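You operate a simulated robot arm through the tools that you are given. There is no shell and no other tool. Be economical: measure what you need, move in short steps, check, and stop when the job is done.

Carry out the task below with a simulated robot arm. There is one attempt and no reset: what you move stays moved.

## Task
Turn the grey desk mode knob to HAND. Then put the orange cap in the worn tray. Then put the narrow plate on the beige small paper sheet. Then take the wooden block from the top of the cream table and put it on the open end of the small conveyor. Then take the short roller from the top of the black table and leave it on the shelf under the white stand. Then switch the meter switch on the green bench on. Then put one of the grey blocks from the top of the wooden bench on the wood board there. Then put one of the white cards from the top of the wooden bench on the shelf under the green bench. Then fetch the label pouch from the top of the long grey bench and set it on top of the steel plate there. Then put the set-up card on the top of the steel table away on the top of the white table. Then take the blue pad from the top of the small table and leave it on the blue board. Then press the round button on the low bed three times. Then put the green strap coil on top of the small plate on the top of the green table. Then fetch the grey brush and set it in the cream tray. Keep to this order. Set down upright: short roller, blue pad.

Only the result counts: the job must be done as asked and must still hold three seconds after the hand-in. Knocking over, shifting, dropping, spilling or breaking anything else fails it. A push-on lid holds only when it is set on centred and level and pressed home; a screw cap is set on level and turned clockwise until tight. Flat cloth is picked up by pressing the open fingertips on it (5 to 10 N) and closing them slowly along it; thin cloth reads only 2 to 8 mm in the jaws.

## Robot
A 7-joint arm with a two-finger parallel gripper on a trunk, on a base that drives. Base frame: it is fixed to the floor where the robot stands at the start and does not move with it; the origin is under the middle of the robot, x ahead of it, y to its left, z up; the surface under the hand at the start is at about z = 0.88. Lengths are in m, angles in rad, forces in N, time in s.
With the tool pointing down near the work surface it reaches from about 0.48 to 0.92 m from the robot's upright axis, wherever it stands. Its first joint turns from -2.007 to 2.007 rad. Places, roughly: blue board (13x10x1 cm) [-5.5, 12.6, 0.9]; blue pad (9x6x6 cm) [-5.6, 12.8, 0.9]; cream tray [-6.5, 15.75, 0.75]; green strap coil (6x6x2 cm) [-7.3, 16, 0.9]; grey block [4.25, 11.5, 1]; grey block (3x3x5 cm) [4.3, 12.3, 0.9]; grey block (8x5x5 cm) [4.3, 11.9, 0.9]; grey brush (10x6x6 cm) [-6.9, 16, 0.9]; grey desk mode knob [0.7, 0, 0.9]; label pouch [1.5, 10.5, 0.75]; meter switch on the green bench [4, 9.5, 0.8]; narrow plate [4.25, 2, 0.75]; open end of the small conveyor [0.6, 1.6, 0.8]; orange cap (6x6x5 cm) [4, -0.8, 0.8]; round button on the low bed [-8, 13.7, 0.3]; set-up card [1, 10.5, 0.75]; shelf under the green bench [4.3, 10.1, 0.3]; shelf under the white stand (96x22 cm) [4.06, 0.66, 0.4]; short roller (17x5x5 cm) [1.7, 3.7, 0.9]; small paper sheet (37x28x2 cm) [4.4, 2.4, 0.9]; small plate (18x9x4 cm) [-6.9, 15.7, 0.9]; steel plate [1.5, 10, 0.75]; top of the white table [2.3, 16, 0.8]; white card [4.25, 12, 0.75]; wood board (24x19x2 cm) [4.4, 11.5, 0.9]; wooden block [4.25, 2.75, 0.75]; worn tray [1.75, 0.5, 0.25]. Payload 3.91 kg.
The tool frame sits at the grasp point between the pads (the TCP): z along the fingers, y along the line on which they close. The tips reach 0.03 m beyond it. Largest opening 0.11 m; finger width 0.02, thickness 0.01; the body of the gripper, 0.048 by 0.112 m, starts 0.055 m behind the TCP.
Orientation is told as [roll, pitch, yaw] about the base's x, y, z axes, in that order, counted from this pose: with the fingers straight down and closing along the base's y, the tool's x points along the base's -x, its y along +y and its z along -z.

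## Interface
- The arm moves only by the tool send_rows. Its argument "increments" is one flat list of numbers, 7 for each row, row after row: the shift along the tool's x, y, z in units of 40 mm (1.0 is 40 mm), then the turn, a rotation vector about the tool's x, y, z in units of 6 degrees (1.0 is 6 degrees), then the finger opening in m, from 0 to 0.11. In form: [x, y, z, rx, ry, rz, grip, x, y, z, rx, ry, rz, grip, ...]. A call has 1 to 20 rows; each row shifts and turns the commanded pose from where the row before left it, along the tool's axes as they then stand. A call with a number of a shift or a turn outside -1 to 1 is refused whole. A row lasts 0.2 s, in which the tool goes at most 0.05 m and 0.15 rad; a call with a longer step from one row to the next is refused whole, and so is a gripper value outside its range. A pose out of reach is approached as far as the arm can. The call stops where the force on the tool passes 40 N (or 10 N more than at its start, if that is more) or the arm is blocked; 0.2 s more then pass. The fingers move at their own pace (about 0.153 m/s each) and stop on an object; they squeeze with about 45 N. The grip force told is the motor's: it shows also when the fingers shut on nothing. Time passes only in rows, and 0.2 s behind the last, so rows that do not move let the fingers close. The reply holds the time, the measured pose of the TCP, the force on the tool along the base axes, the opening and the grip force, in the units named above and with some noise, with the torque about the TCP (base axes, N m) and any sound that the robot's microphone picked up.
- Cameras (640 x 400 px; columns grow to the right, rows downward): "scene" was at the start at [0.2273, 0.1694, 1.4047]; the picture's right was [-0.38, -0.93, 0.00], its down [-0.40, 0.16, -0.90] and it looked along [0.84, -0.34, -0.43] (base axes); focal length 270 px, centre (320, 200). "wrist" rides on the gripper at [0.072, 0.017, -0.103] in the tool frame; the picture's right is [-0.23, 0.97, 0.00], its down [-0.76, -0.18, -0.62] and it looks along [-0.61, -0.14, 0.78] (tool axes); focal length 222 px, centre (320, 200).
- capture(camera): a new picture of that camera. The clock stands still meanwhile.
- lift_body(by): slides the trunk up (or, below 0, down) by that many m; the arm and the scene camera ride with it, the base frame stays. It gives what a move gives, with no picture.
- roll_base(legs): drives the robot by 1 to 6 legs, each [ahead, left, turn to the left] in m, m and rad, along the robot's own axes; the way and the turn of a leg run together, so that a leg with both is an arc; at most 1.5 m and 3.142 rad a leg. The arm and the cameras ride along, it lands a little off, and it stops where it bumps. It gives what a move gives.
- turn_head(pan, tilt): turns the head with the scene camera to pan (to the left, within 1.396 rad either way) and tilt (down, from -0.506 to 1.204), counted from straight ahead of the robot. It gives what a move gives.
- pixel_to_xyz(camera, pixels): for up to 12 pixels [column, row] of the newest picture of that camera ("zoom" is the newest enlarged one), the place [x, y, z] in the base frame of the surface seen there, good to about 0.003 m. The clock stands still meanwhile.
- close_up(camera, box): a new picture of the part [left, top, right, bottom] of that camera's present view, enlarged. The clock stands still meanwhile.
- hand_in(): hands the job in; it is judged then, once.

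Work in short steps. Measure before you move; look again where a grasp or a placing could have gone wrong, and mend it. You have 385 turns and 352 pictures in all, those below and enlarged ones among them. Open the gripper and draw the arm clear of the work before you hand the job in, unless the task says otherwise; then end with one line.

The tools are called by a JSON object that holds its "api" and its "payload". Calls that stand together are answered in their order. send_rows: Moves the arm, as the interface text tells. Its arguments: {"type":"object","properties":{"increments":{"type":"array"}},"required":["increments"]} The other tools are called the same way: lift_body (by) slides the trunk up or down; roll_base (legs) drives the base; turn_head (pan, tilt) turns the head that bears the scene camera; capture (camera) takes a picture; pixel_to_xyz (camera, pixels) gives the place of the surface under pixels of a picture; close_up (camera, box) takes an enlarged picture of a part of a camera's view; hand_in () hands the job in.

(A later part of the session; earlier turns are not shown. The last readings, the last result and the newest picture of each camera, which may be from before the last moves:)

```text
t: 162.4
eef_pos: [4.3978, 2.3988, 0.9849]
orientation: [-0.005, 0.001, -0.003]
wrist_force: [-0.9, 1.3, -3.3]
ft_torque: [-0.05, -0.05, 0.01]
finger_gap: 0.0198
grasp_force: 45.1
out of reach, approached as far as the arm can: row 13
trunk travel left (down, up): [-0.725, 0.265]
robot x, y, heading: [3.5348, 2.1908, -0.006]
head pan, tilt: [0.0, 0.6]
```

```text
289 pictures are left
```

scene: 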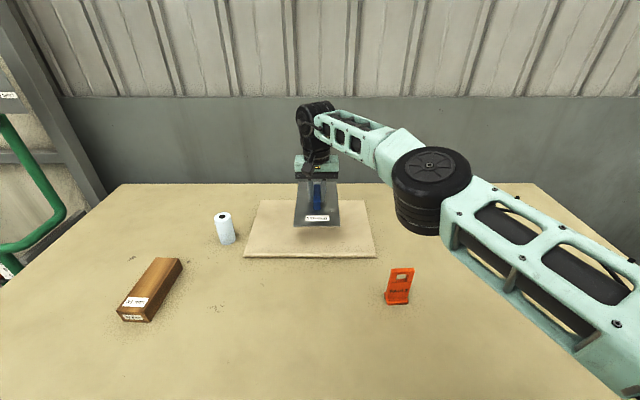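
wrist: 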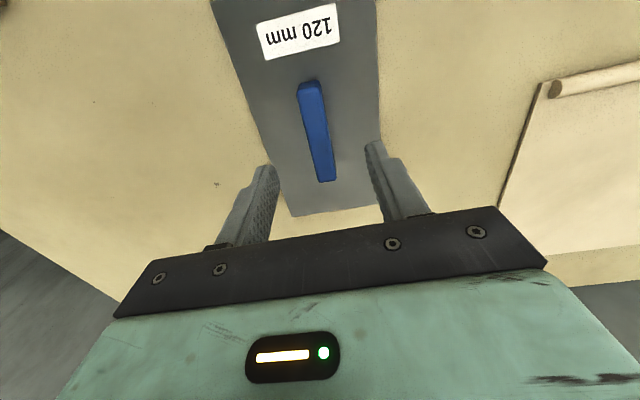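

It's at the edge of reach. I shift the base 0.03 ahead and 0.1 left for margin.

{"api": "roll_base", "payload": {"legs": [[0.03, 0.1, 0]]}}

{"api": "send_rows", "payload": {"increments": [0, -0.5, 0, 0, 0, 0, 0.01, 0, -0.5, 0, 0, 0, 0, 0.01, 0, -0.5, 0, 0, 0, 0, 0.01, 0, -0.5, 0, 0, 0, 0, 0.01]}}

```text
t: 163.6
eef_pos: [4.429, 2.4996, 0.9851]
orientation: [-0.004, -0.001, -0.003]
wrist_force: [-0.3, -0.1, -3.5]
ft_torque: [0.03, 0.03, -0.01]
finger_gap: 0.0197
grasp_force: 44.7
trunk travel left (down, up): [-0.725, 0.265]
robot x, y, heading: [3.5663, 2.2895, -0.001]
head pan, tilt: [0.0, 0.6]
```

```text
t: 164.6
eef_pos: [4.4259, 2.4209, 0.984]
orientation: [-0.004, 0.0, -0.003]
wrist_force: [-0.2, 0.2, -3.0]
ft_torque: [-0.03, -0.02, 0.0]
finger_gap: 0.0197
grasp_force: 45.1
trunk travel left (down, up): [-0.725, 0.265]
robot x, y, heading: [3.5657, 2.2891, -0.002]
head pan, tilt: [0.0, 0.6]
```

I correct x by −0.018 and descend to just above the sheet.

{"api": "send_rows", "payload": {"increments": [0.45, 0, 0.4, 0, 0, 0, 0.01, 0, 0, 0.7, 0, 0, 0, 0.01, 0, 0, 0.7, 0, 0, 0, 0.01, 0, 0, 0.35, 0, 0, 0, 0.01, 0, 0, 0.07, 0, 0, 0, 0.01, 0, 0, 0, 0, 0, 0, 0.01]}}

```text
t: 166.0
eef_pos: [4.4107, 2.4209, 0.8958]
orientation: [-0.003, -0.001, -0.005]
wrist_force: [0.4, 0.5, -2.9]
ft_torque: [0.03, -0.03, -0.01]
finger_gap: 0.0197
grasp_force: 45.6
trunk travel left (down, up): [-0.725, 0.265]
robot x, y, heading: [3.5685, 2.2877, -0.001]
head pan, tilt: [0.0, 0.6]
```

{"api": "send_rows", "payload": {"increments": [0, 0, 0.06, 0, 0, 0, 0.01, 0, 0, 0.05, 0, 0, 0, 0.01, 0, 0, 0.05, 0, 0, 0, 0.01, 0, 0, 0, 0, 0, 0, 0.01]}}

```text
t: 167.0
eef_pos: [4.4111, 2.4211, 0.8916]
orientation: [-0.001, -0.001, -0.006]
wrist_force: [-1.0, -0.5, 2.6]
ft_torque: [0.28, 0.16, 0.03]
finger_gap: 0.0195
grasp_force: 44.9
trunk travel left (down, up): [-0.725, 0.265]
robot x, y, heading: [3.5707, 2.2906, -0.003]
head pan, tilt: [0.0, 0.6]
```

Contact at z≈0.8916, as expected. I open, rise and check.

{"api": "send_rows", "payload": {"increments": [0, 0, 0, 0, 0, 0, 0.03, 0, 0, 0, 0, 0, 0, 0.06, 0, 0, -0.5, 0, 0, 0, 0.06, 0, 0, -1, 0, 0, 0, 0.06, 0, 0, -1, 0, 0, 0, 0.06, 0, 0, -1, 0, 0, 0, 0.06, 0.5, -0.8, 0, 0, 0, 0, 0.06, 0.5, -0.8, 0, 0, 0, 0, 0.06, 0.5, -0.8, 0, 0, 0, 0, 0.06, 0.5, -0.8, 0, 0, 0, 0, 0.06, 0.5, -0.8, 0, 0, 0, 0, 0.06]}}

{"api": "capture", "payload": {"camera": "scene"}}

```text
t: 169.4
eef_pos: [4.3096, 2.2596, 1.03]
orientation: [-0.005, -0.002, -0.003]
wrist_force: [0.2, -0.5, 0.8]
ft_torque: [-0.04, -0.02, 0.0]
finger_gap: 0.0599
grasp_force: 0.0
trunk travel left (down, up): [-0.725, 0.265]
robot x, y, heading: [3.5658, 2.2907, 0.001]
head pan, tilt: [0.0, 0.6]
```

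```text
288 pictures are left
```

scene: 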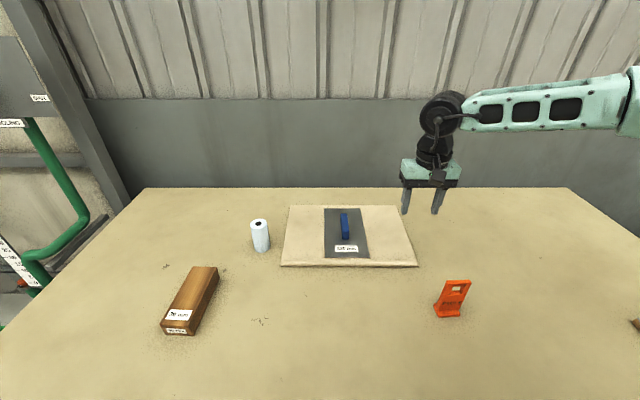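

The plate lies on the sheet. Now I measure the wooden block.

{"api": "close_up", "payload": {"camera": "scene", "box": [140, 245, 240, 345]}}

{"api": "pixel_to_xyz", "payload": {"camera": "zoom", "pixels": [[278, 94], [370, 96], [290, 278], [192, 260], [280, 180], [350, 180], [370, 230], [190, 320], [280, 330], [330, 300]]}}

```text
4.00 times, centred on (190, 295) of scene
```

zoom: 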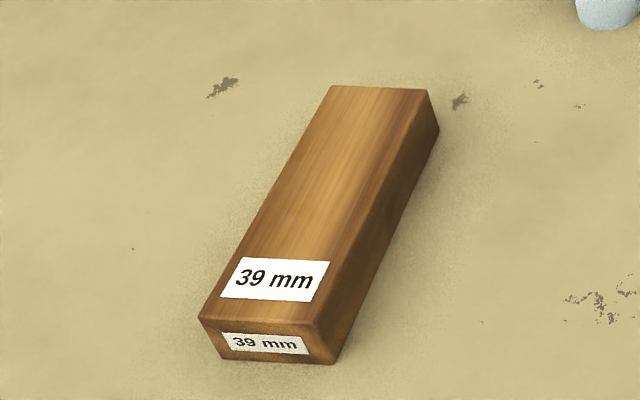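

```text
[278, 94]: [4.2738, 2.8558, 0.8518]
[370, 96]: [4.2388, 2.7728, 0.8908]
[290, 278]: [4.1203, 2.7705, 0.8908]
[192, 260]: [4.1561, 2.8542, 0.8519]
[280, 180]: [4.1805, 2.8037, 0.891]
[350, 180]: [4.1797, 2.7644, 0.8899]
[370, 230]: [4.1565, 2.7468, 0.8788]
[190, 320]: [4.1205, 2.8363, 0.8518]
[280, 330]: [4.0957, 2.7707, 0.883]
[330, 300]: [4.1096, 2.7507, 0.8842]
```

The block is aligned with x, centred near (4.17, 2.775), about 62 mm wide, top z 0.891. I move above it.

{"api": "send_rows", "payload": {"increments": [0.27, 0.99, 0, 0, 0, 0, 0.1, 0.27, 0.99, 0, 0, 0, 0, 0.1, 0.27, 0.99, 0, 0, 0, 0, 0.1, 0.27, 0.99, 0, 0, 0, 0, 0.1, 0.27, 0.99, 0, 0, 0, 0, 0.1, 0.27, 0.99, 0, 0, 0, 0, 0.1, 0.27, 0.99, 0, 0, 0, 0, 0.1, 0.27, 0.99, 0, 0, 0, 0, 0.1, 0.27, 0.99, 0, 0, 0, 0, 0.1, 0.27, 0.99, 0, 0, 0, 0, 0.1, 0.27, 0.99, 0, 0, 0, 0, 0.1, 0.27, 0.99, 0, 0, 0, 0, 0.1, 0.27, 0.99, 0, 0, 0, 0, 0.1]}}

{"api": "capture", "payload": {"camera": "wrist"}}

```text
t: 172.2
eef_pos: [4.1718, 2.775, 1.0297]
orientation: [-0.003, 0.001, -0.009]
wrist_force: [0.9, -1.6, 0.0]
ft_torque: [0.08, 0.09, -0.04]
finger_gap: 0.0998
grasp_force: 0.1
out of reach, approached as far as the arm can: row 13
trunk travel left (down, up): [-0.725, 0.265]
robot x, y, heading: [3.5677, 2.2904, 0.001]
head pan, tilt: [0.0, 0.6]
```

```text
286 pictures are left
```

wrist: 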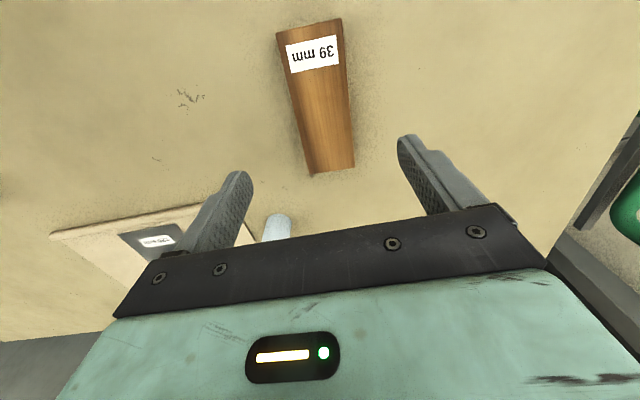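

Right at the reach limit, so I shift the base 0.15 left and bring the arm back over the block.

{"api": "roll_base", "payload": {"legs": [[0, 0.15, 0]]}}

{"api": "send_rows", "payload": {"increments": [0, -0.75, 0, 0, 0, 0, 0.1, 0, -0.75, 0, 0, 0, 0, 0.1, 0, -0.75, 0, 0, 0, 0, 0.1, 0, -0.75, 0, 0, 0, 0, 0.1, 0, -0.75, 0, 0, 0, 0, 0.1]}}

{"api": "capture", "payload": {"camera": "wrist"}}

{"api": "pixel_to_xyz", "payload": {"camera": "wrist", "pixels": [[280, 100], [345, 100], [330, 100], [300, 140], [350, 140], [330, 168], [310, 40], [325, 120]]}}

```text
t: 173.6
eef_pos: [4.1715, 2.9247, 1.0309]
orientation: [-0.003, -0.001, -0.007]
wrist_force: [-0.1, -0.7, 0.8]
ft_torque: [0.0, 0.0, 0.0]
finger_gap: 0.1001
grasp_force: 0.1
trunk travel left (down, up): [-0.725, 0.265]
robot x, y, heading: [3.5651, 2.4407, -0.006]
head pan, tilt: [0.0, 0.6]
```

```text
t: 174.8
eef_pos: [4.1711, 2.7758, 1.0268]
orientation: [-0.003, 0.002, -0.006]
wrist_force: [-0.5, 0.6, -0.3]
ft_torque: [-0.02, 0.02, 0.01]
finger_gap: 0.1002
grasp_force: 0.0
trunk travel left (down, up): [-0.725, 0.265]
robot x, y, heading: [3.5705, 2.4417, -0.002]
head pan, tilt: [0.0, 0.6]
```

```text
285 pictures are left
```

wrist: 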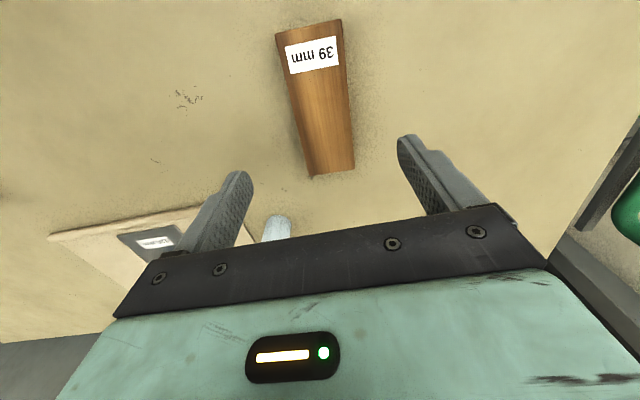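

```text
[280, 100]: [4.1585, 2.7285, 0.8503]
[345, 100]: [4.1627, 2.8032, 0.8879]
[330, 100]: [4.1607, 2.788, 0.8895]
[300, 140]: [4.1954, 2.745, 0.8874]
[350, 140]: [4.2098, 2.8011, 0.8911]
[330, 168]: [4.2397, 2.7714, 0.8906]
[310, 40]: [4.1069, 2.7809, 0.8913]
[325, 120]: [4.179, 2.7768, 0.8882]
```

Block y spans 2.745–2.803 (centre 2.775). I descend to z≈0.885 and grip.

{"api": "send_rows", "payload": {"increments": [0, 0, 0.95, 0, 0, 0, 0.1, 0, 0, 0.95, 0, 0, 0, 0.1, 0, 0, 0.95, 0, 0, 0, 0.1, 0, 0, 0.65, 0, 0, 0, 0.1, 0, 0, 0, 0, 0, 0, 0.05, 0, 0, 0, 0, 0, 0, 0.04, 0, 0, 0, 0, 0, 0, 0.04, 0, 0, -0.5, 0, 0, 0, 0.04, 0, 0, -1, 0, 0, 0, 0.04, 0, 0, -1, 0, 0, 0, 0.04, 0, 0, -1, 0, 0, 0, 0.04]}}

{"api": "capture", "payload": {"camera": "wrist"}}

```text
t: 177.2
eef_pos: [4.1696, 2.7699, 1.0322]
orientation: [-0.003, 0.001, -0.007]
wrist_force: [0.6, 0.1, -1.8]
ft_torque: [-0.01, 0.06, 0.0]
finger_gap: 0.0599
grasp_force: 44.8
trunk travel left (down, up): [-0.725, 0.265]
robot x, y, heading: [3.5698, 2.4402, -0.007]
head pan, tilt: [0.0, 0.6]
```

```text
284 pictures are left
```

wrist: 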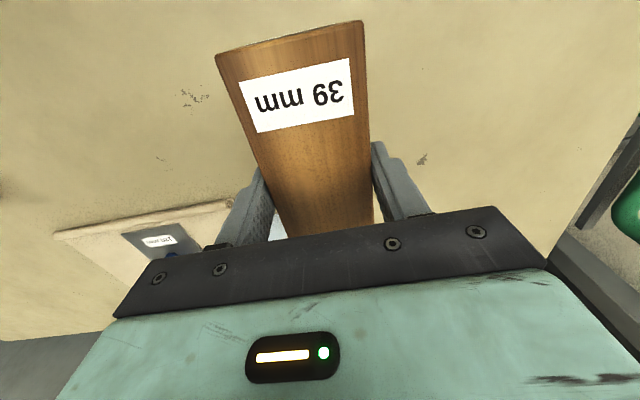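

The block is held firmly. I retract to a compact pose, then drive back around the south of the desk to the conveyor's west side.

{"api": "send_rows", "payload": {"increments": [0.12, -0.9, -0.5, 0, 0, 0, 0.04, 0.12, -0.9, -0.5, 0, 0, 0, 0.04, 0.12, -0.9, -0.5, 0, 0, 0, 0.04, 0.12, -0.9, -0.5, 0, 0, 0, 0.04, 0.12, -0.9, -0.5, 0, 0, 0, 0.04, 0.12, -0.9, -0.5, 0, 0, 0, 0.04, 0.12, -0.9, -0.5, 0, 0, 0, 0.04, 0.12, -0.9, -0.5, 0, 0, 0, 0.04, 0.12, -0.9, -0.5, 0, 0, 0, 0.04]}}

{"api": "roll_base", "payload": {"legs": [[-0.5, 0, 0], [0, 0, -1.566], [1.5, 0, 0], [1.5, 0, 0], [0.85, 0, 0], [0, 0, -1.57]]}}

```text
t: 179.2
eef_pos: [4.1224, 2.452, 1.2132]
orientation: [-0.005, 0.0, -0.007]
wrist_force: [0.1, 0.7, -2.5]
ft_torque: [-0.03, 0.01, 0.0]
finger_gap: 0.06
grasp_force: 45.3
trunk travel left (down, up): [-0.725, 0.265]
robot x, y, heading: [3.5703, 2.4415, -0.003]
head pan, tilt: [0.0, 0.6]
```

```text
t: 207.6
eef_pos: [2.7882, -1.4064, 1.212]
orientation: [-0.003, 0.001, -3.042]
wrist_force: [-0.8, -0.8, -1.9]
ft_torque: [0.01, -0.03, 0.02]
finger_gap: 0.0597
grasp_force: 44.4
trunk travel left (down, up): [-0.725, 0.265]
robot x, y, heading: [3.3386, -1.3332, -3.042]
head pan, tilt: [0.0, 0.6]
```

Heading drifted by 0.1; I correct it and continue west, then north, looking on arrival.

{"api": "roll_base", "payload": {"legs": [[0, 0, -0.1], [1.5, 0, 0], [1.5, 0, 0], [0.65, 0, 0], [0, 0, -1.57]]}}

{"api": "turn_head", "payload": {"pan": -0.5, "tilt": 0.4}}

{"api": "capture", "payload": {"camera": "scene"}}

```text
t: 227.5
eef_pos: [-0.8054, -1.0125, 1.2111]
orientation: [-0.005, -0.001, 2.638]
wrist_force: [0.6, -0.2, -1.6]
ft_torque: [0.01, -0.04, 0.03]
finger_gap: 0.0592
grasp_force: 45.1
trunk travel left (down, up): [-0.725, 0.265]
robot x, y, heading: [-0.312, -1.2682, 2.64]
head pan, tilt: [0.0, 0.6]
stopped in leg 5: the robot was blocked; the commanded pose is now the measured one
```

```text
t: 228.4
eef_pos: [-0.8064, -1.0123, 1.2136]
orientation: [-0.004, -0.001, 2.641]
wrist_force: [0.4, 0.5, -2.1]
ft_torque: [-0.03, 0.01, -0.02]
finger_gap: 0.0595
grasp_force: 45.1
trunk travel left (down, up): [-0.725, 0.265]
robot x, y, heading: [-0.3108, -1.2627, 2.643]
head pan, tilt: [-0.499, 0.4]
```

```text
283 pictures are left
```

scene: 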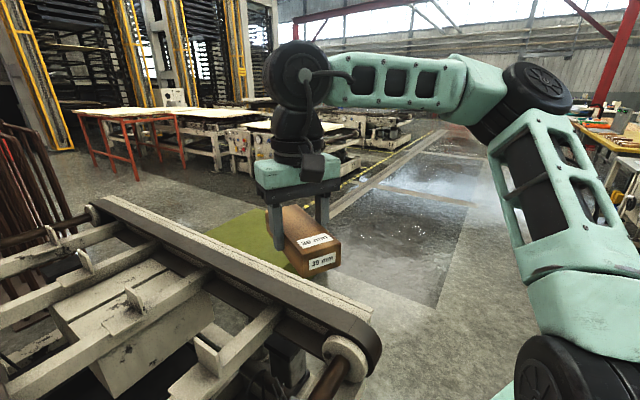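

The robot bumped a machine on its west side while turning. I measure it before moving.

{"api": "pixel_to_xyz", "payload": {"camera": "scene", "pixels": [[370, 320], [345, 360], [340, 300], [220, 250], [100, 210], [300, 345], [330, 395], [200, 400], [250, 240], [400, 250]]}}

{"api": "turn_head", "payload": {"pan": 0.5, "tilt": 0.9}}

{"api": "capture", "payload": {"camera": "scene"}}

```text
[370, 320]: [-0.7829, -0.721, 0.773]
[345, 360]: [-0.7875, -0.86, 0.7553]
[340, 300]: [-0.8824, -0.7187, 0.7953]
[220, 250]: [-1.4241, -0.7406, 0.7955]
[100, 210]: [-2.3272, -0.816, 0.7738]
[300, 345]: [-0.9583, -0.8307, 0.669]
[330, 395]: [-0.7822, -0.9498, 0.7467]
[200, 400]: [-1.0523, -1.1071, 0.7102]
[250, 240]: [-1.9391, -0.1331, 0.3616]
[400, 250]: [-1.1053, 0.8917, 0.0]
```

```text
t: 229.7
eef_pos: [-0.8059, -1.0122, 1.2125]
orientation: [-0.002, -0.001, 2.639]
wrist_force: [-0.8, 0.0, -2.4]
ft_torque: [0.02, 0.0, -0.02]
finger_gap: 0.0596
grasp_force: 44.9
trunk travel left (down, up): [-0.725, 0.265]
robot x, y, heading: [-0.3101, -1.2685, 2.639]
head pan, tilt: [0.499, 0.901]
```

```text
282 pictures are left
```

scene: 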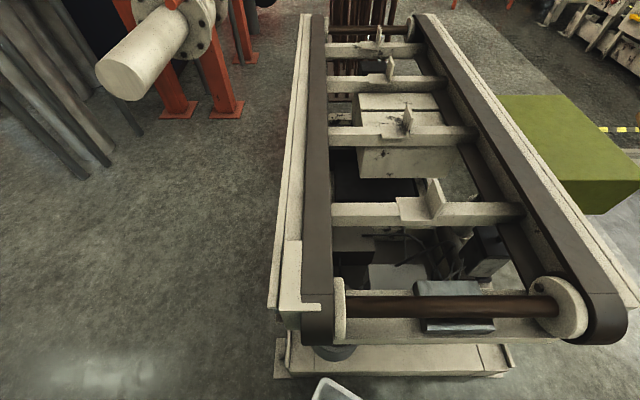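

It's a fixed chain conveyor. I back off to x≈−0.1, turn to +y there, and drive 1.4 m north, then look.

{"api": "roll_base", "payload": {"legs": [[-0.25, 0, 0], [0, 0, -1.069], [1.4, 0, 0]]}}

{"api": "turn_head", "payload": {"pan": -0.3, "tilt": 0.5}}

{"api": "capture", "payload": {"camera": "scene"}}

```text
t: 240.6
eef_pos: [-0.1594, 0.5453, 1.2114]
orientation: [-0.003, 0.0, 1.588]
wrist_force: [-0.6, -0.8, -2.5]
ft_torque: [-0.07, 0.02, -0.01]
finger_gap: 0.0594
grasp_force: 45.5
trunk travel left (down, up): [-0.725, 0.265]
robot x, y, heading: [-0.1342, -0.0082, 1.585]
head pan, tilt: [0.499, 0.901]
```

```text
t: 241.7
eef_pos: [-0.1597, 0.5464, 1.212]
orientation: [-0.002, -0.001, 1.59]
wrist_force: [-0.3, -0.7, -1.9]
ft_torque: [0.02, -0.02, -0.01]
finger_gap: 0.0598
grasp_force: 44.6
trunk travel left (down, up): [-0.725, 0.265]
robot x, y, heading: [-0.1343, -0.008, 1.589]
head pan, tilt: [-0.3, 0.499]
```

```text
281 pictures are left
```

scene: 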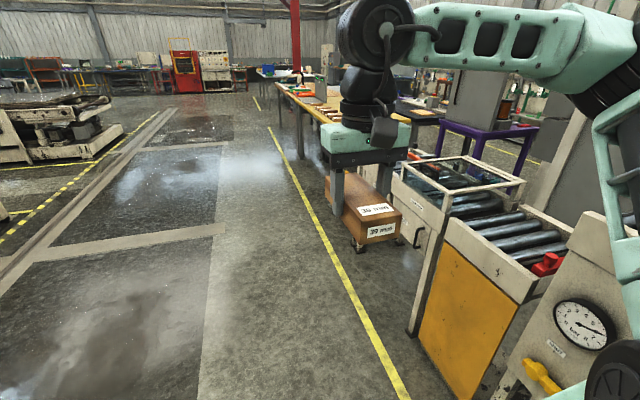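

{"api": "pixel_to_xyz", "payload": {"camera": "scene", "pixels": [[450, 220], [520, 290], [410, 330], [410, 165], [480, 205], [550, 270], [470, 170], [350, 240]]}}

{"api": "close_up", "payload": {"camera": "scene", "box": [380, 130, 640, 330]}}

```text
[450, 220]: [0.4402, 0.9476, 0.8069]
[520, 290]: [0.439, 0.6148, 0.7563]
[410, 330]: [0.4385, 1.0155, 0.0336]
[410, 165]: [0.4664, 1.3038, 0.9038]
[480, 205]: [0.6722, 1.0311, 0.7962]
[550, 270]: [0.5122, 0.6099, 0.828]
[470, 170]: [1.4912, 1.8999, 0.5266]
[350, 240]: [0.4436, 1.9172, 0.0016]
```

```text
2.00 times, centred on (510, 230) of scene
```

zoom: 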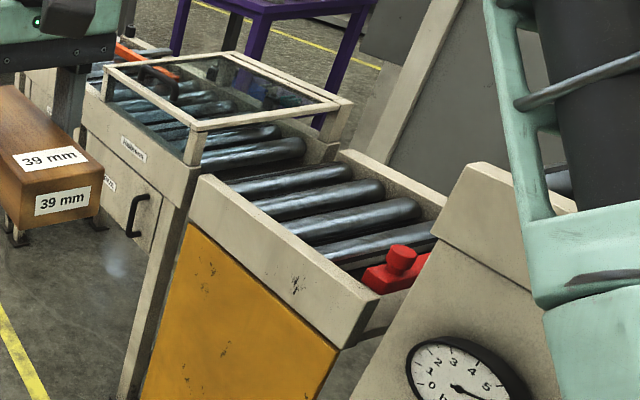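

The covered section spans y≈1.0–1.45, and the open end is past it. I drive on to y≈1.55 and face +x.

{"api": "roll_base", "payload": {"legs": [[1.5, 0, 0], [0.08, 0, 0], [0, 0, -1.587]]}}

{"api": "turn_head", "payload": {"pan": 0.0, "tilt": 0.7}}

{"api": "capture", "payload": {"camera": "scene"}}

```text
t: 253.9
eef_pos: [0.335, 1.6661, 1.212]
orientation: [-0.003, 0.0, 0.066]
wrist_force: [-0.5, -0.1, -1.8]
ft_torque: [0.01, 0.0, -0.01]
finger_gap: 0.0598
grasp_force: 45.4
trunk travel left (down, up): [-0.725, 0.265]
robot x, y, heading: [-0.218, 1.6145, 0.062]
head pan, tilt: [-0.3, 0.499]
```

```text
t: 254.7
eef_pos: [0.3359, 1.6669, 1.2117]
orientation: [-0.003, 0.0, 0.065]
wrist_force: [0.0, 0.6, -2.2]
ft_torque: [-0.02, 0.02, 0.01]
finger_gap: 0.0597
grasp_force: 44.2
trunk travel left (down, up): [-0.725, 0.265]
robot x, y, heading: [-0.2157, 1.6166, 0.067]
head pan, tilt: [0.0, 0.7]
```

```text
279 pictures are left
```

scene: 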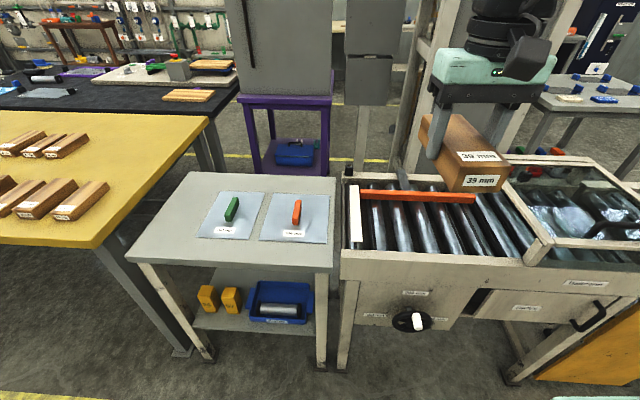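

The uncovered rollers lie at roughly (370–520, 200–255), left of the covered part, with an orange guide along the far side. I measure them.

{"api": "close_up", "payload": {"camera": "scene", "box": [330, 160, 560, 300]}}

{"api": "pixel_to_xyz", "payload": {"camera": "zoom", "pixels": [[95, 80], [250, 90], [400, 100], [200, 180], [300, 190], [450, 200], [100, 250], [500, 280], [300, 270], [60, 180], [540, 190], [345, 130]]}}

```text
2.78 times, centred on (445, 230) of scene
```

zoom: 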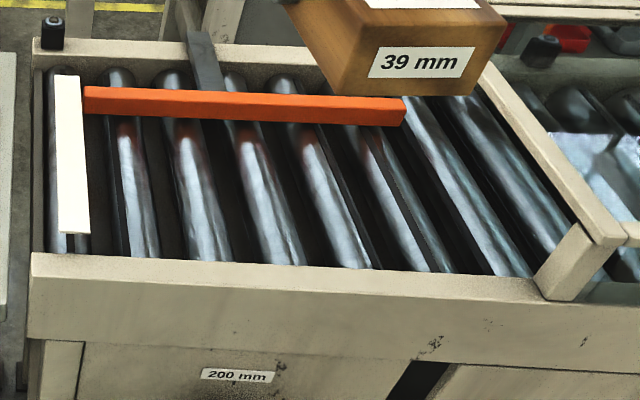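

```text
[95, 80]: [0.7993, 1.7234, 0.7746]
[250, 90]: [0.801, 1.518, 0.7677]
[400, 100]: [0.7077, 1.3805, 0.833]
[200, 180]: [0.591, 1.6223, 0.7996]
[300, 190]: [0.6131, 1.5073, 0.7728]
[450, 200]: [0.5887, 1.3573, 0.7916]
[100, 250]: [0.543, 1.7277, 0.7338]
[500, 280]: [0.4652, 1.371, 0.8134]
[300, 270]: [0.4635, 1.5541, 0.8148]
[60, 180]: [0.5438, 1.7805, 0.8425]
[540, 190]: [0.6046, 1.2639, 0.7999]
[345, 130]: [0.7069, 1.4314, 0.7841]
```

The open rollers (z≈0.80) span x 0.49–0.69, y≈1.3–1.75. I'll lay the block along y across several rollers at (0.59, 1.55). I drive a bit closer and turn the tool to yaw −90°.

{"api": "roll_base", "payload": {"legs": [[0.15, -0.03, -0.065]]}}

{"api": "send_rows", "payload": {"increments": [0, 0, 0, 0, 0, 1, 0.04, 0, 0, 0, 0, 0, 1, 0.04, 0, 0, 0, 0, 0, 1, 0.04, 0, 0, 0, 0, 0, 1, 0.04, 0, 0, 0, 0, 0, 1, 0.04, 0, 0, 0, 0, 0, 1, 0.04, 0, 0, 0, 0, 0, 1, 0.04, 0, 0, 0, 0, 0, 1, 0.04, 0, 0, 0, 0, 0, 1, 0.04, 0, 0, 0, 0, 0, 1, 0.04, 0, 0, 0, 0, 0, 1, 0.04, 0, 0, 0, 0, 0, 1, 0.04, 0, 0, 0, 0, 0, 1, 0.04, 0, 0, 0, 0, 0, 1, 0.04, 0, 0, 0, 0, 0, 1, 0.04]}}

```text
t: 256.1
eef_pos: [0.4913, 1.6086, 1.2113]
orientation: [-0.002, 0.0, 0.005]
wrist_force: [0.2, -0.8, -2.5]
ft_torque: [0.0, 0.02, -0.01]
finger_gap: 0.0596
grasp_force: 44.6
trunk travel left (down, up): [-0.725, 0.265]
robot x, y, heading: [-0.058, 1.593, 0.005]
head pan, tilt: [0.0, 0.7]
```

```text
t: 259.3
eef_pos: [0.4912, 1.6088, 1.212]
orientation: [0.002, -0.004, -1.566]
wrist_force: [-0.7, 0.0, -2.5]
ft_torque: [0.0, 0.02, -0.01]
finger_gap: 0.0593
grasp_force: 45.5
trunk travel left (down, up): [-0.725, 0.265]
robot x, y, heading: [-0.0642, 1.5946, 0.006]
head pan, tilt: [0.0, 0.7]
```

{"api": "send_rows", "payload": {"increments": [-0.18, 0.31, 0.95, 0, 0, 0, 0.04, -0.18, 0.31, 0.95, 0, 0, 0, 0.04, -0.18, 0.31, 0.95, 0, 0, 0, 0.04, -0.18, 0.31, 0.95, 0, 0, 0, 0.04, -0.18, 0.31, 0.95, 0, 0, 0, 0.04, -0.18, 0.31, 0.95, 0, 0, 0, 0.04, -0.18, 0.31, 0.95, 0, 0, 0, 0.04, -0.18, 0.31, 0.95, 0, 0, 0, 0.04]}}

{"api": "turn_head", "payload": {"pan": -0.2, "tilt": 0.75}}

{"api": "capture", "payload": {"camera": "scene"}}

{"api": "capture", "payload": {"camera": "wrist"}}

```text
t: 261.1
eef_pos: [0.5926, 1.5507, 0.9082]
orientation: [0.001, -0.003, -1.565]
wrist_force: [-0.8, 0.1, -1.3]
ft_torque: [0.0, -0.01, 0.01]
finger_gap: 0.0598
grasp_force: 45.4
trunk travel left (down, up): [-0.725, 0.265]
robot x, y, heading: [-0.0626, 1.5916, 0.005]
head pan, tilt: [0.0, 0.7]
```

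```text
t: 261.8
eef_pos: [0.5911, 1.5513, 0.9089]
orientation: [0.0, -0.003, -1.565]
wrist_force: [-0.7, 0.2, -2.0]
ft_torque: [0.01, 0.01, -0.02]
finger_gap: 0.0596
grasp_force: 44.6
trunk travel left (down, up): [-0.725, 0.265]
robot x, y, heading: [-0.0608, 1.5951, 0.006]
head pan, tilt: [-0.201, 0.75]
```

```text
277 pictures are left
```

scene: 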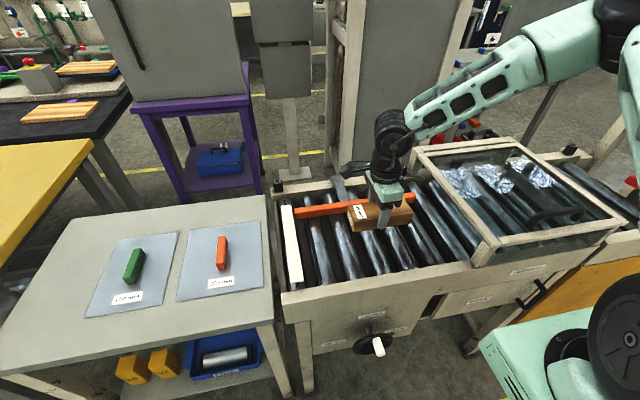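

```text
276 pictures are left
```

wrist: 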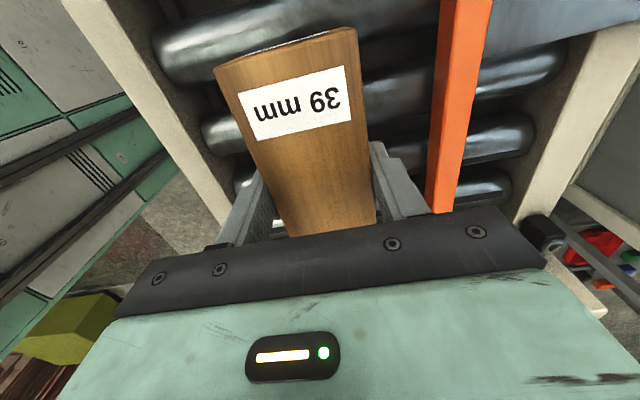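

The block is over the rollers, clear of the guide. I lower toward z≈0.845, then in fine steps until contact.

{"api": "send_rows", "payload": {"increments": [0, 0, 0.7, 0, 0, 0, 0.04, 0, 0, 0.7, 0, 0, 0, 0.04, 0, 0, 0.1, 0, 0, 0, 0.04, 0, 0, 0.1, 0, 0, 0, 0.04, 0, 0, 0, 0, 0, 0, 0.04]}}

```text
t: 263.0
eef_pos: [0.5904, 1.5514, 0.8449]
orientation: [0.001, -0.003, -1.565]
wrist_force: [0.7, -0.2, -2.1]
ft_torque: [0.0, -0.01, 0.0]
finger_gap: 0.0594
grasp_force: 45.5
trunk travel left (down, up): [-0.725, 0.265]
robot x, y, heading: [-0.0663, 1.59, 0.006]
head pan, tilt: [-0.201, 0.75]
```

{"api": "send_rows", "payload": {"increments": [0, 0, 0.08, 0, 0, 0, 0.04, 0, 0, 0.08, 0, 0, 0, 0.04, 0, 0, 0.06, 0, 0, 0, 0.04, 0, 0, 0, 0, 0, 0, 0.04]}}

```text
t: 264.1
eef_pos: [0.5911, 1.5508, 0.8387]
orientation: [0.005, -0.004, -1.563]
wrist_force: [-5.7, -4.7, 25.6]
ft_torque: [0.44, 0.82, 0.38]
finger_gap: 0.0597
grasp_force: 44.5
trunk travel left (down, up): [-0.725, 0.265]
robot x, y, heading: [-0.0639, 1.5903, 0.009]
head pan, tilt: [-0.201, 0.75]
stopped in row 4: the force on the tool passed its limit at 42 N (the readings are from after the stop); the commanded pose is now the measured one
```

Firm contact at z≈0.839. I open, rise straight up and check.

{"api": "send_rows", "payload": {"increments": [0, 0, -0.02, 0, 0, 0, 0.04, 0, 0, 0, 0, 0, 0, 0.066, 0, 0, 0, 0, 0, 0, 0.08, 0, 0, -0.5, 0, 0, 0, 0.08, 0, 0, -1, 0, 0, 0, 0.08, 0, 0, -1, 0, 0, 0, 0.08, 0, 0, -1, 0, 0, 0, 0.08, 0, 0, -1, 0, 0, 0, 0.08, 0, 0, -1, 0, 0, 0, 0.08, 0, 0, -1, 0, 0, 0, 0.08]}}

{"api": "capture", "payload": {"camera": "scene"}}

{"api": "capture", "payload": {"camera": "wrist"}}

```text
t: 266.3
eef_pos: [0.5932, 1.5524, 1.0994]
orientation: [0.003, -0.002, -1.565]
wrist_force: [-0.2, 0.3, 0.0]
ft_torque: [-0.01, 0.01, -0.01]
finger_gap: 0.0801
grasp_force: 0.0
trunk travel left (down, up): [-0.725, 0.265]
robot x, y, heading: [-0.0658, 1.5906, 0.004]
head pan, tilt: [-0.201, 0.75]
```

```text
275 pictures are left
```

scene: 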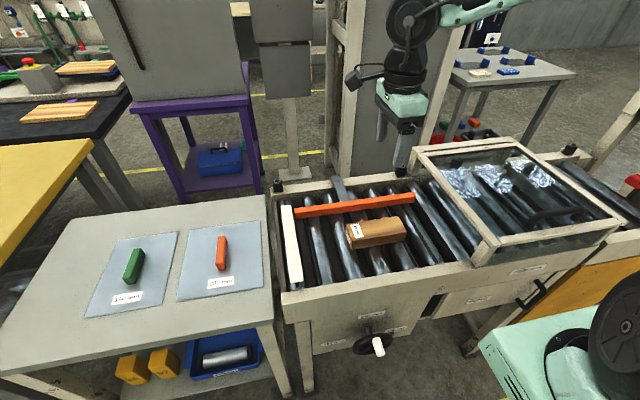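

```text
274 pictures are left
```

wrist: 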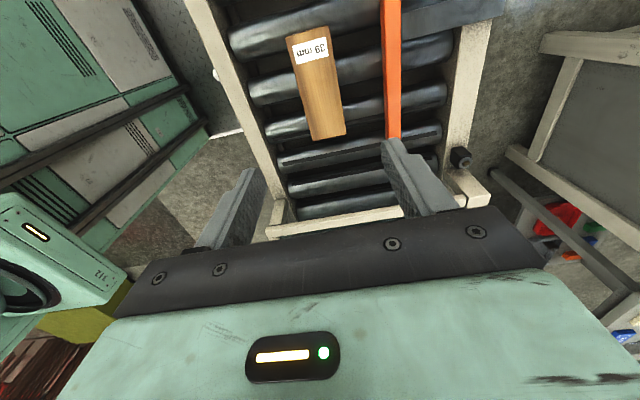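

The wooden block rests on the open end of the conveyor. Next is the short roller on the black table near (1.7, 3.7). I tuck the arm in and look north for a route.

{"api": "send_rows", "payload": {"increments": [0, -0.3, -0.6, 0, 0, -1, 0.08, 0, 0, -0.6, 0, 0, -1, 0.08, 0, 0, -0.6, 0, 0, -1, 0.08, 0, 0, -0.6, 0, 0, -1, 0.08, 0, 0, 0, 0, 0, -1, 0.08, 0, 0, 0, 0, 0, -1, 0.08, 0, 0, 0, 0, 0, -1, 0.08, 0, 0, 0, 0, 0, -1, 0.08, 0, 0, 0, 0, 0, -1, 0.08, 0, 0, 0, 0, 0, -1, 0.08, 0, 0, 0, 0, 0, -1, 0.08, 0, 0, 0, 0, 0, -1, 0.08, 0, 0, 0, 0, 0, -1, 0.08, 0, 0, 0, 0, 0, -1, 0.08, 0, 0, 0, 0, 0, -1, 0.08, 0.7, 0, 0, 0, 0, 0, 0.08, 0.7, 0, 0, 0, 0, 0, 0.08]}}

{"api": "turn_head", "payload": {"pan": 0.9, "tilt": 0.25}}

{"api": "capture", "payload": {"camera": "scene"}}

{"api": "turn_head", "payload": {"pan": 1.39, "tilt": 0.2}}

{"api": "capture", "payload": {"camera": "scene"}}

```text
t: 269.9
eef_pos: [0.5224, 1.5518, 1.1932]
orientation: [-0.004, -0.004, 0.007]
wrist_force: [1.1, 0.9, 0.9]
ft_torque: [0.0, 0.0, 0.0]
finger_gap: 0.0798
grasp_force: 0.2
trunk travel left (down, up): [-0.725, 0.265]
robot x, y, heading: [-0.0654, 1.5939, 0.002]
head pan, tilt: [-0.201, 0.75]
```

```text
t: 271.2
eef_pos: [0.5216, 1.5505, 1.1929]
orientation: [-0.002, -0.004, 0.005]
wrist_force: [0.5, -0.6, 0.1]
ft_torque: [0.01, 0.03, 0.0]
finger_gap: 0.0804
grasp_force: 0.2
trunk travel left (down, up): [-0.725, 0.265]
robot x, y, heading: [-0.0657, 1.5913, 0.005]
head pan, tilt: [0.901, 0.25]
```

```text
273 pictures are left
```

scene: 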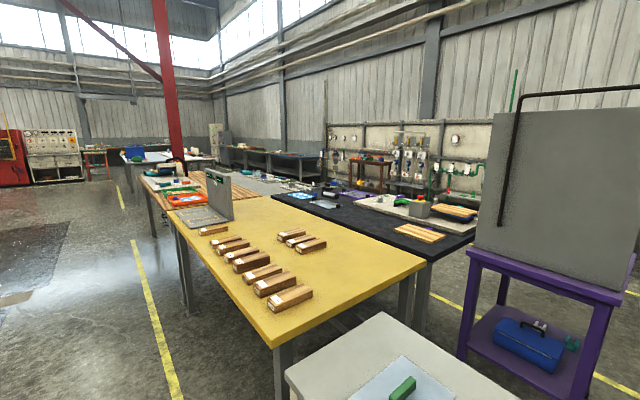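

```text
t: 272.1
eef_pos: [0.5219, 1.5503, 1.1927]
orientation: [-0.003, -0.004, 0.005]
wrist_force: [0.4, -0.8, 0.0]
ft_torque: [-0.02, 0.01, 0.01]
finger_gap: 0.0802
grasp_force: 0.0
trunk travel left (down, up): [-0.725, 0.265]
robot x, y, heading: [-0.0652, 1.593, 0.001]
head pan, tilt: [1.389, 0.201]
```

```text
272 pictures are left
```

scene: 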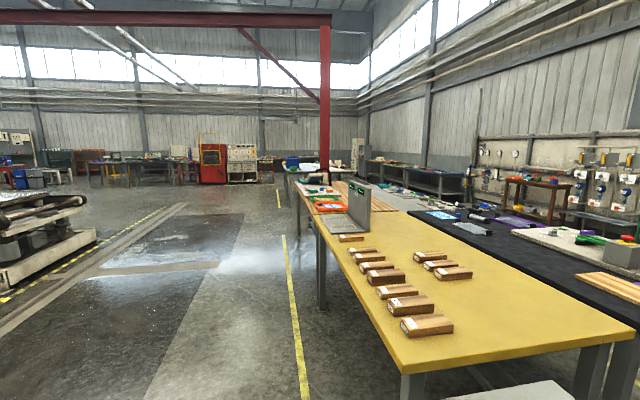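

{"api": "pixel_to_xyz", "payload": {"camera": "scene", "pixels": [[320, 210], [300, 190], [290, 168], [320, 172], [350, 155], [285, 290], [430, 250]]}}

{"api": "close_up", "payload": {"camera": "scene", "box": [260, 130, 420, 230]}}

{"api": "turn_head", "payload": {"pan": 0.9, "tilt": 0.25}}

{"api": "close_up", "payload": {"camera": "scene", "box": [260, 150, 480, 260]}}

{"api": "pixel_to_xyz", "payload": {"camera": "zoom", "pixels": [[150, 135], [170, 160], [290, 160], [200, 125], [205, 110], [440, 240], [600, 190]]}}

```text
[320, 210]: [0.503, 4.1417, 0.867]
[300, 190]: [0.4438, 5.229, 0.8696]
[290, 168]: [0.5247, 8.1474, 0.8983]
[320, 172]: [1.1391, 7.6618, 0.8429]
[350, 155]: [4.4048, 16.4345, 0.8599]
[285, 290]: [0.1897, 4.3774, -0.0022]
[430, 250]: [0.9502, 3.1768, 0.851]
```

```text
4.00 times, centred on (340, 180) of scene
```

zoom: 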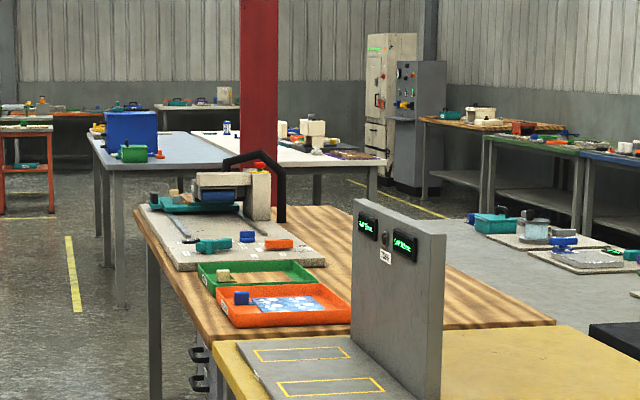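

```text
t: 273.1
eef_pos: [0.5227, 1.5519, 1.1936]
orientation: [-0.005, -0.001, 0.005]
wrist_force: [-0.1, -0.2, -0.2]
ft_torque: [0.0, -0.01, 0.0]
finger_gap: 0.0801
grasp_force: 0.1
trunk travel left (down, up): [-0.725, 0.265]
robot x, y, heading: [-0.0612, 1.5923, 0.001]
head pan, tilt: [0.901, 0.25]
```

```text
2.91 times, centred on (370, 205) of scene
```

zoom: 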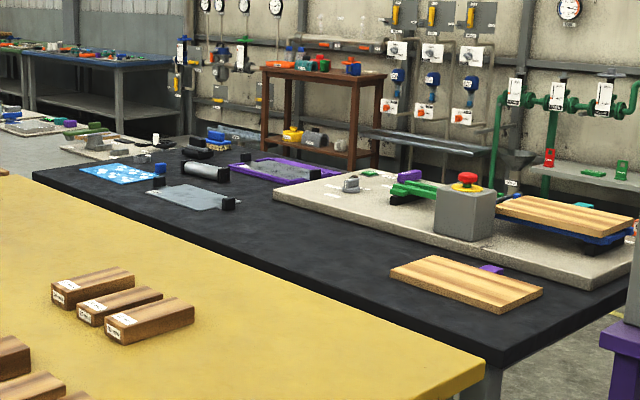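

```text
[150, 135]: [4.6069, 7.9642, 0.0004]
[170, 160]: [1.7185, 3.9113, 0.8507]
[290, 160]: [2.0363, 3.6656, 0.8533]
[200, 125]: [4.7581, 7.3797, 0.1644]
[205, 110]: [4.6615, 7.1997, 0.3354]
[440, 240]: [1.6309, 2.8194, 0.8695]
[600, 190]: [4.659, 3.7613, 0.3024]
```

The short roller is likely the dark cylinder near (1.75, 3.7); the black table's east side faces the aisle. I go back via the known south route.

{"api": "roll_base", "payload": {"legs": [[-0.08, 0, 0], [0, 0, -1.572], [1.5, 0, 0], [1.45, 0, 0]]}}

```text
t: 291.6
eef_pos: [-0.071, -1.9099, 1.1922]
orientation: [-0.004, -0.003, -1.545]
wrist_force: [0.7, -0.4, -0.5]
ft_torque: [0.02, -0.01, -0.01]
finger_gap: 0.0798
grasp_force: 0.0
trunk travel left (down, up): [-0.725, 0.265]
robot x, y, heading: [-0.0433, -1.3265, -1.542]
head pan, tilt: [0.901, 0.25]
```

{"api": "roll_base", "payload": {"legs": [[0.08, 0, -0.03], [0, 1.5, 0], [0, 1.45, 0]]}}

```text
t: 306.5
eef_pos: [2.8663, -1.9561, 1.1927]
orientation: [-0.003, -0.003, -1.574]
wrist_force: [-0.1, 0.0, 0.0]
ft_torque: [0.0, 0.06, 0.03]
finger_gap: 0.0799
grasp_force: 0.1
trunk travel left (down, up): [-0.725, 0.265]
robot x, y, heading: [2.9132, -1.3715, -1.573]
head pan, tilt: [0.901, 0.25]
```

Now I reverse north along the aisle to y≈3.7 and face west.

{"api": "roll_base", "payload": {"legs": [[-1.5, 0, 0], [-1.5, 0, 0], [-1.5, 0, 0]]}}

```text
t: 327.8
eef_pos: [2.8038, 2.4924, 1.1922]
orientation: [-0.003, -0.003, -1.536]
wrist_force: [-0.6, 0.1, 0.3]
ft_torque: [0.03, 0.0, 0.0]
finger_gap: 0.08
grasp_force: 0.0
trunk travel left (down, up): [-0.725, 0.265]
robot x, y, heading: [2.8264, 3.0807, -1.544]
head pan, tilt: [0.901, 0.25]
```

{"api": "roll_base", "payload": {"legs": [[-0.62, 0, 0], [0, 0, -1.6]]}}

{"api": "turn_head", "payload": {"pan": 0.0, "tilt": 0.5}}

{"api": "capture", "payload": {"camera": "scene"}}

```text
t: 335.2
eef_pos: [2.2138, 3.7587, 1.1933]
orientation: [-0.003, -0.003, -3.126]
wrist_force: [-0.3, -0.5, -0.8]
ft_torque: [0.01, 0.0, -0.03]
finger_gap: 0.0803
grasp_force: 0.0
trunk travel left (down, up): [-0.725, 0.265]
robot x, y, heading: [2.7959, 3.7226, -3.125]
head pan, tilt: [0.901, 0.25]
```

```text
t: 336.4
eef_pos: [2.2137, 3.7572, 1.1916]
orientation: [-0.004, -0.002, -3.127]
wrist_force: [-0.3, 0.2, 0.2]
ft_torque: [0.0, 0.01, -0.01]
finger_gap: 0.0799
grasp_force: 0.1
trunk travel left (down, up): [-0.725, 0.265]
robot x, y, heading: [2.7985, 3.7226, -3.124]
head pan, tilt: [0.0, 0.499]
```

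```text
269 pictures are left
```

scene: 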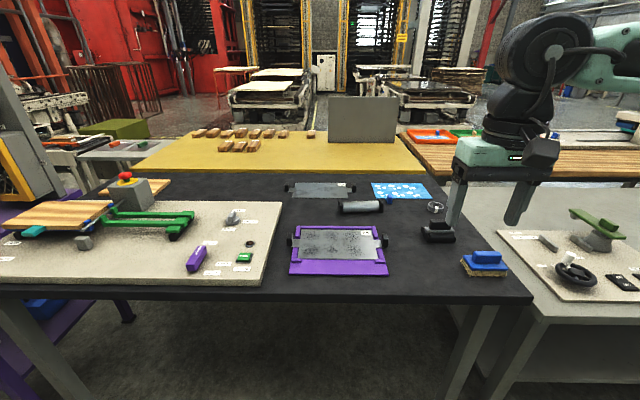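

The short roller shows at (362,206), lying down. I zoom in and measure it.

{"api": "close_up", "payload": {"camera": "scene", "box": [270, 170, 470, 290]}}

{"api": "pixel_to_xyz", "payload": {"camera": "zoom", "pixels": [[225, 118], [290, 105], [290, 118], [290, 132], [355, 115], [365, 118], [240, 118], [330, 110], [60, 240], [530, 200], [390, 80], [480, 380]]}}

```text
3.20 times, centred on (370, 230) of scene
```

zoom: 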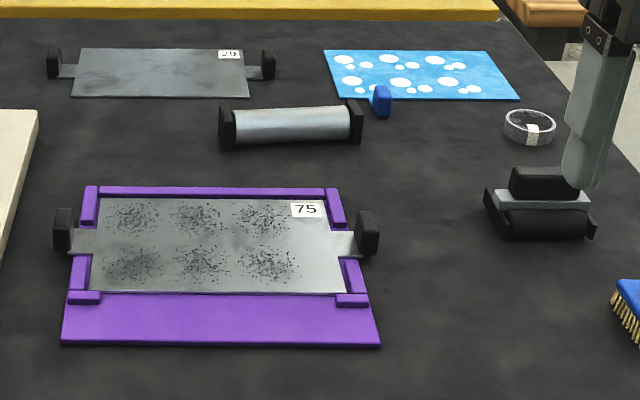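

```text
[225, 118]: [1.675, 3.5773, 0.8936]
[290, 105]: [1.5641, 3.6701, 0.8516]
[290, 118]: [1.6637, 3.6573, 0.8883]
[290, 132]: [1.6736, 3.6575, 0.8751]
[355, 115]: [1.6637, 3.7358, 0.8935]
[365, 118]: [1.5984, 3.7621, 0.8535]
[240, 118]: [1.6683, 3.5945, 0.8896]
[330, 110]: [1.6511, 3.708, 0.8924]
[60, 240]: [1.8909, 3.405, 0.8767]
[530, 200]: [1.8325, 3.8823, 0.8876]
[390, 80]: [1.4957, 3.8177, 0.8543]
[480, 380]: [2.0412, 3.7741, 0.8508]
```

The roller (17 cm, along y) is centred near (1.655, 3.66). To place it on a low shelf I need the tool tilted, so I'll also grip it with the tool tilted along its axis. I drive closer and turn the tool 90°.

{"api": "roll_base", "payload": {"legs": [[0.38, 0, -0.015]]}}

{"api": "send_rows", "payload": {"increments": [0, 0, 0, 0, 0, 1, 0.08, 0, 0, 0, 0, 0, 1, 0.08, 0, 0, 0, 0, 0, 1, 0.08, 0, 0, 0, 0, 0, 1, 0.08, 0, 0, 0, 0, 0, 1, 0.08, 0, 0, 0, 0, 0, 1, 0.08, 0, 0, 0, 0, 0, 1, 0.08, 0, 0, 0, 0, 0, 1, 0.08, 0, 0, 0, 0, 0, 1, 0.08, 0, 0, 0, 0, 0, 1, 0.08, 0, 0, 0, 0, 0, 1, 0.08, 0, 0, 0, 0, 0, 1, 0.08, 0, 0, 0, 0, 0, 1, 0.08, 0, 0, 0, 0, 0, 1, 0.08, 0, 0, 0, 0, 0, 1, 0.08]}}

{"api": "capture", "payload": {"camera": "scene"}}

```text
t: 338.9
eef_pos: [1.8326, 3.7693, 1.1927]
orientation: [-0.003, -0.003, 3.136]
wrist_force: [1.3, 0.1, 0.5]
ft_torque: [-0.01, 0.03, -0.01]
finger_gap: 0.0801
grasp_force: 0.1
trunk travel left (down, up): [-0.725, 0.265]
robot x, y, heading: [2.4194, 3.7215, 3.132]
head pan, tilt: [0.0, 0.499]
```

```text
t: 342.1
eef_pos: [1.8336, 3.7695, 1.194]
orientation: [0.003, -0.005, 1.563]
wrist_force: [-0.2, -0.5, 0.4]
ft_torque: [0.03, -0.02, 0.01]
finger_gap: 0.08
grasp_force: 0.1
trunk travel left (down, up): [-0.725, 0.265]
robot x, y, heading: [2.417, 3.7254, 3.136]
head pan, tilt: [0.0, 0.499]
```

```text
267 pictures are left
```

scene: 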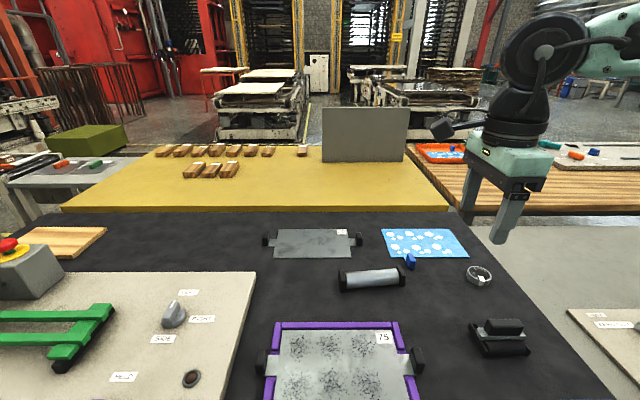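

Now I tilt the tool 45° (towards −y), camera on top.

{"api": "send_rows", "payload": {"increments": [0, 0, 0, 0, 0.94, 0, 0.08, 0, 0, 0, 0, 0.94, 0, 0.08, 0, 0, 0, 0, 0.94, 0, 0.08, 0, 0, 0, 0, 0.94, 0, 0.08, 0, 0, 0, 0, 0.94, 0, 0.08, 0, 0, 0, 0, 0.94, 0, 0.08, 0, 0, 0, 0, 0.94, 0, 0.08, 0, 0, 0, 0, 0.94, 0, 0.08]}}

{"api": "close_up", "payload": {"camera": "scene", "box": [320, 250, 430, 310]}}

{"api": "pixel_to_xyz", "payload": {"camera": "zoom", "pixels": [[120, 170], [300, 130], [300, 160], [300, 190], [300, 220], [480, 130], [500, 200], [180, 160], [450, 130], [120, 200], [400, 150], [200, 200]]}}

```text
t: 343.9
eef_pos: [1.8338, 3.7698, 1.1937]
orientation: [0.005, 0.787, 1.567]
wrist_force: [-0.2, 0.4, -0.4]
ft_torque: [0.01, 0.02, 0.02]
finger_gap: 0.0798
grasp_force: 0.0
trunk travel left (down, up): [-0.725, 0.265]
robot x, y, heading: [2.4186, 3.7251, 3.132]
head pan, tilt: [0.0, 0.499]
```

```text
5.82 times, centred on (375, 280) of scene
```

zoom: 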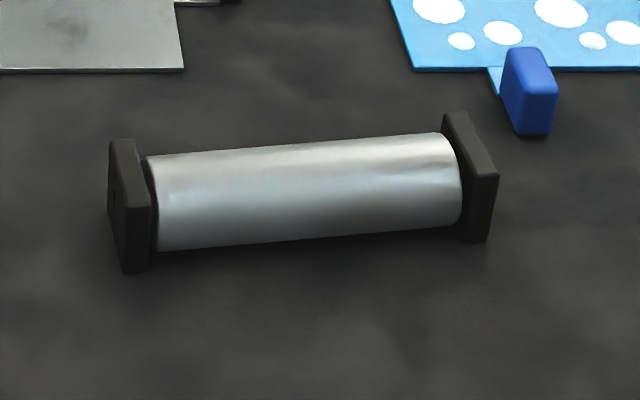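

```text
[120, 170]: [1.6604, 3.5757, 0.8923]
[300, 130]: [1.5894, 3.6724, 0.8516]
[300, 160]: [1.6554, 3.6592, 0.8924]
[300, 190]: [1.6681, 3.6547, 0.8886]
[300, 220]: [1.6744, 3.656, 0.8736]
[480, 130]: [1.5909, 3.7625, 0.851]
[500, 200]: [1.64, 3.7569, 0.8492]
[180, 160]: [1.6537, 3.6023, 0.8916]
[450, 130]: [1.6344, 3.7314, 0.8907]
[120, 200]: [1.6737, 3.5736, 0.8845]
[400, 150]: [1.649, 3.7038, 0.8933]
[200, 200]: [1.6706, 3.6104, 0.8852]
```

The roller seems rotated ~8°. I measure its end caps for the exact axis.

{"api": "pixel_to_xyz", "payload": {"camera": "zoom", "pixels": [[112, 146], [132, 146], [130, 206], [147, 204], [448, 118], [464, 118], [475, 178], [495, 178], [126, 265], [148, 265], [470, 238], [486, 238]]}}

```text
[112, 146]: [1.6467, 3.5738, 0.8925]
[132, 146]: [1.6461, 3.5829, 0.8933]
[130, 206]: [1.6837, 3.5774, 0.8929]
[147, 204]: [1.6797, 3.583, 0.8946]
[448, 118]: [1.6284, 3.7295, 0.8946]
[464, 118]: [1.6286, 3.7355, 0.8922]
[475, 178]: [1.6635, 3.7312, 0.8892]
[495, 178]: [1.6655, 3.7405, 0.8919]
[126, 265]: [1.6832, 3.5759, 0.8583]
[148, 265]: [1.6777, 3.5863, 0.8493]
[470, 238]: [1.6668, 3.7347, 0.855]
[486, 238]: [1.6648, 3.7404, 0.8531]
```

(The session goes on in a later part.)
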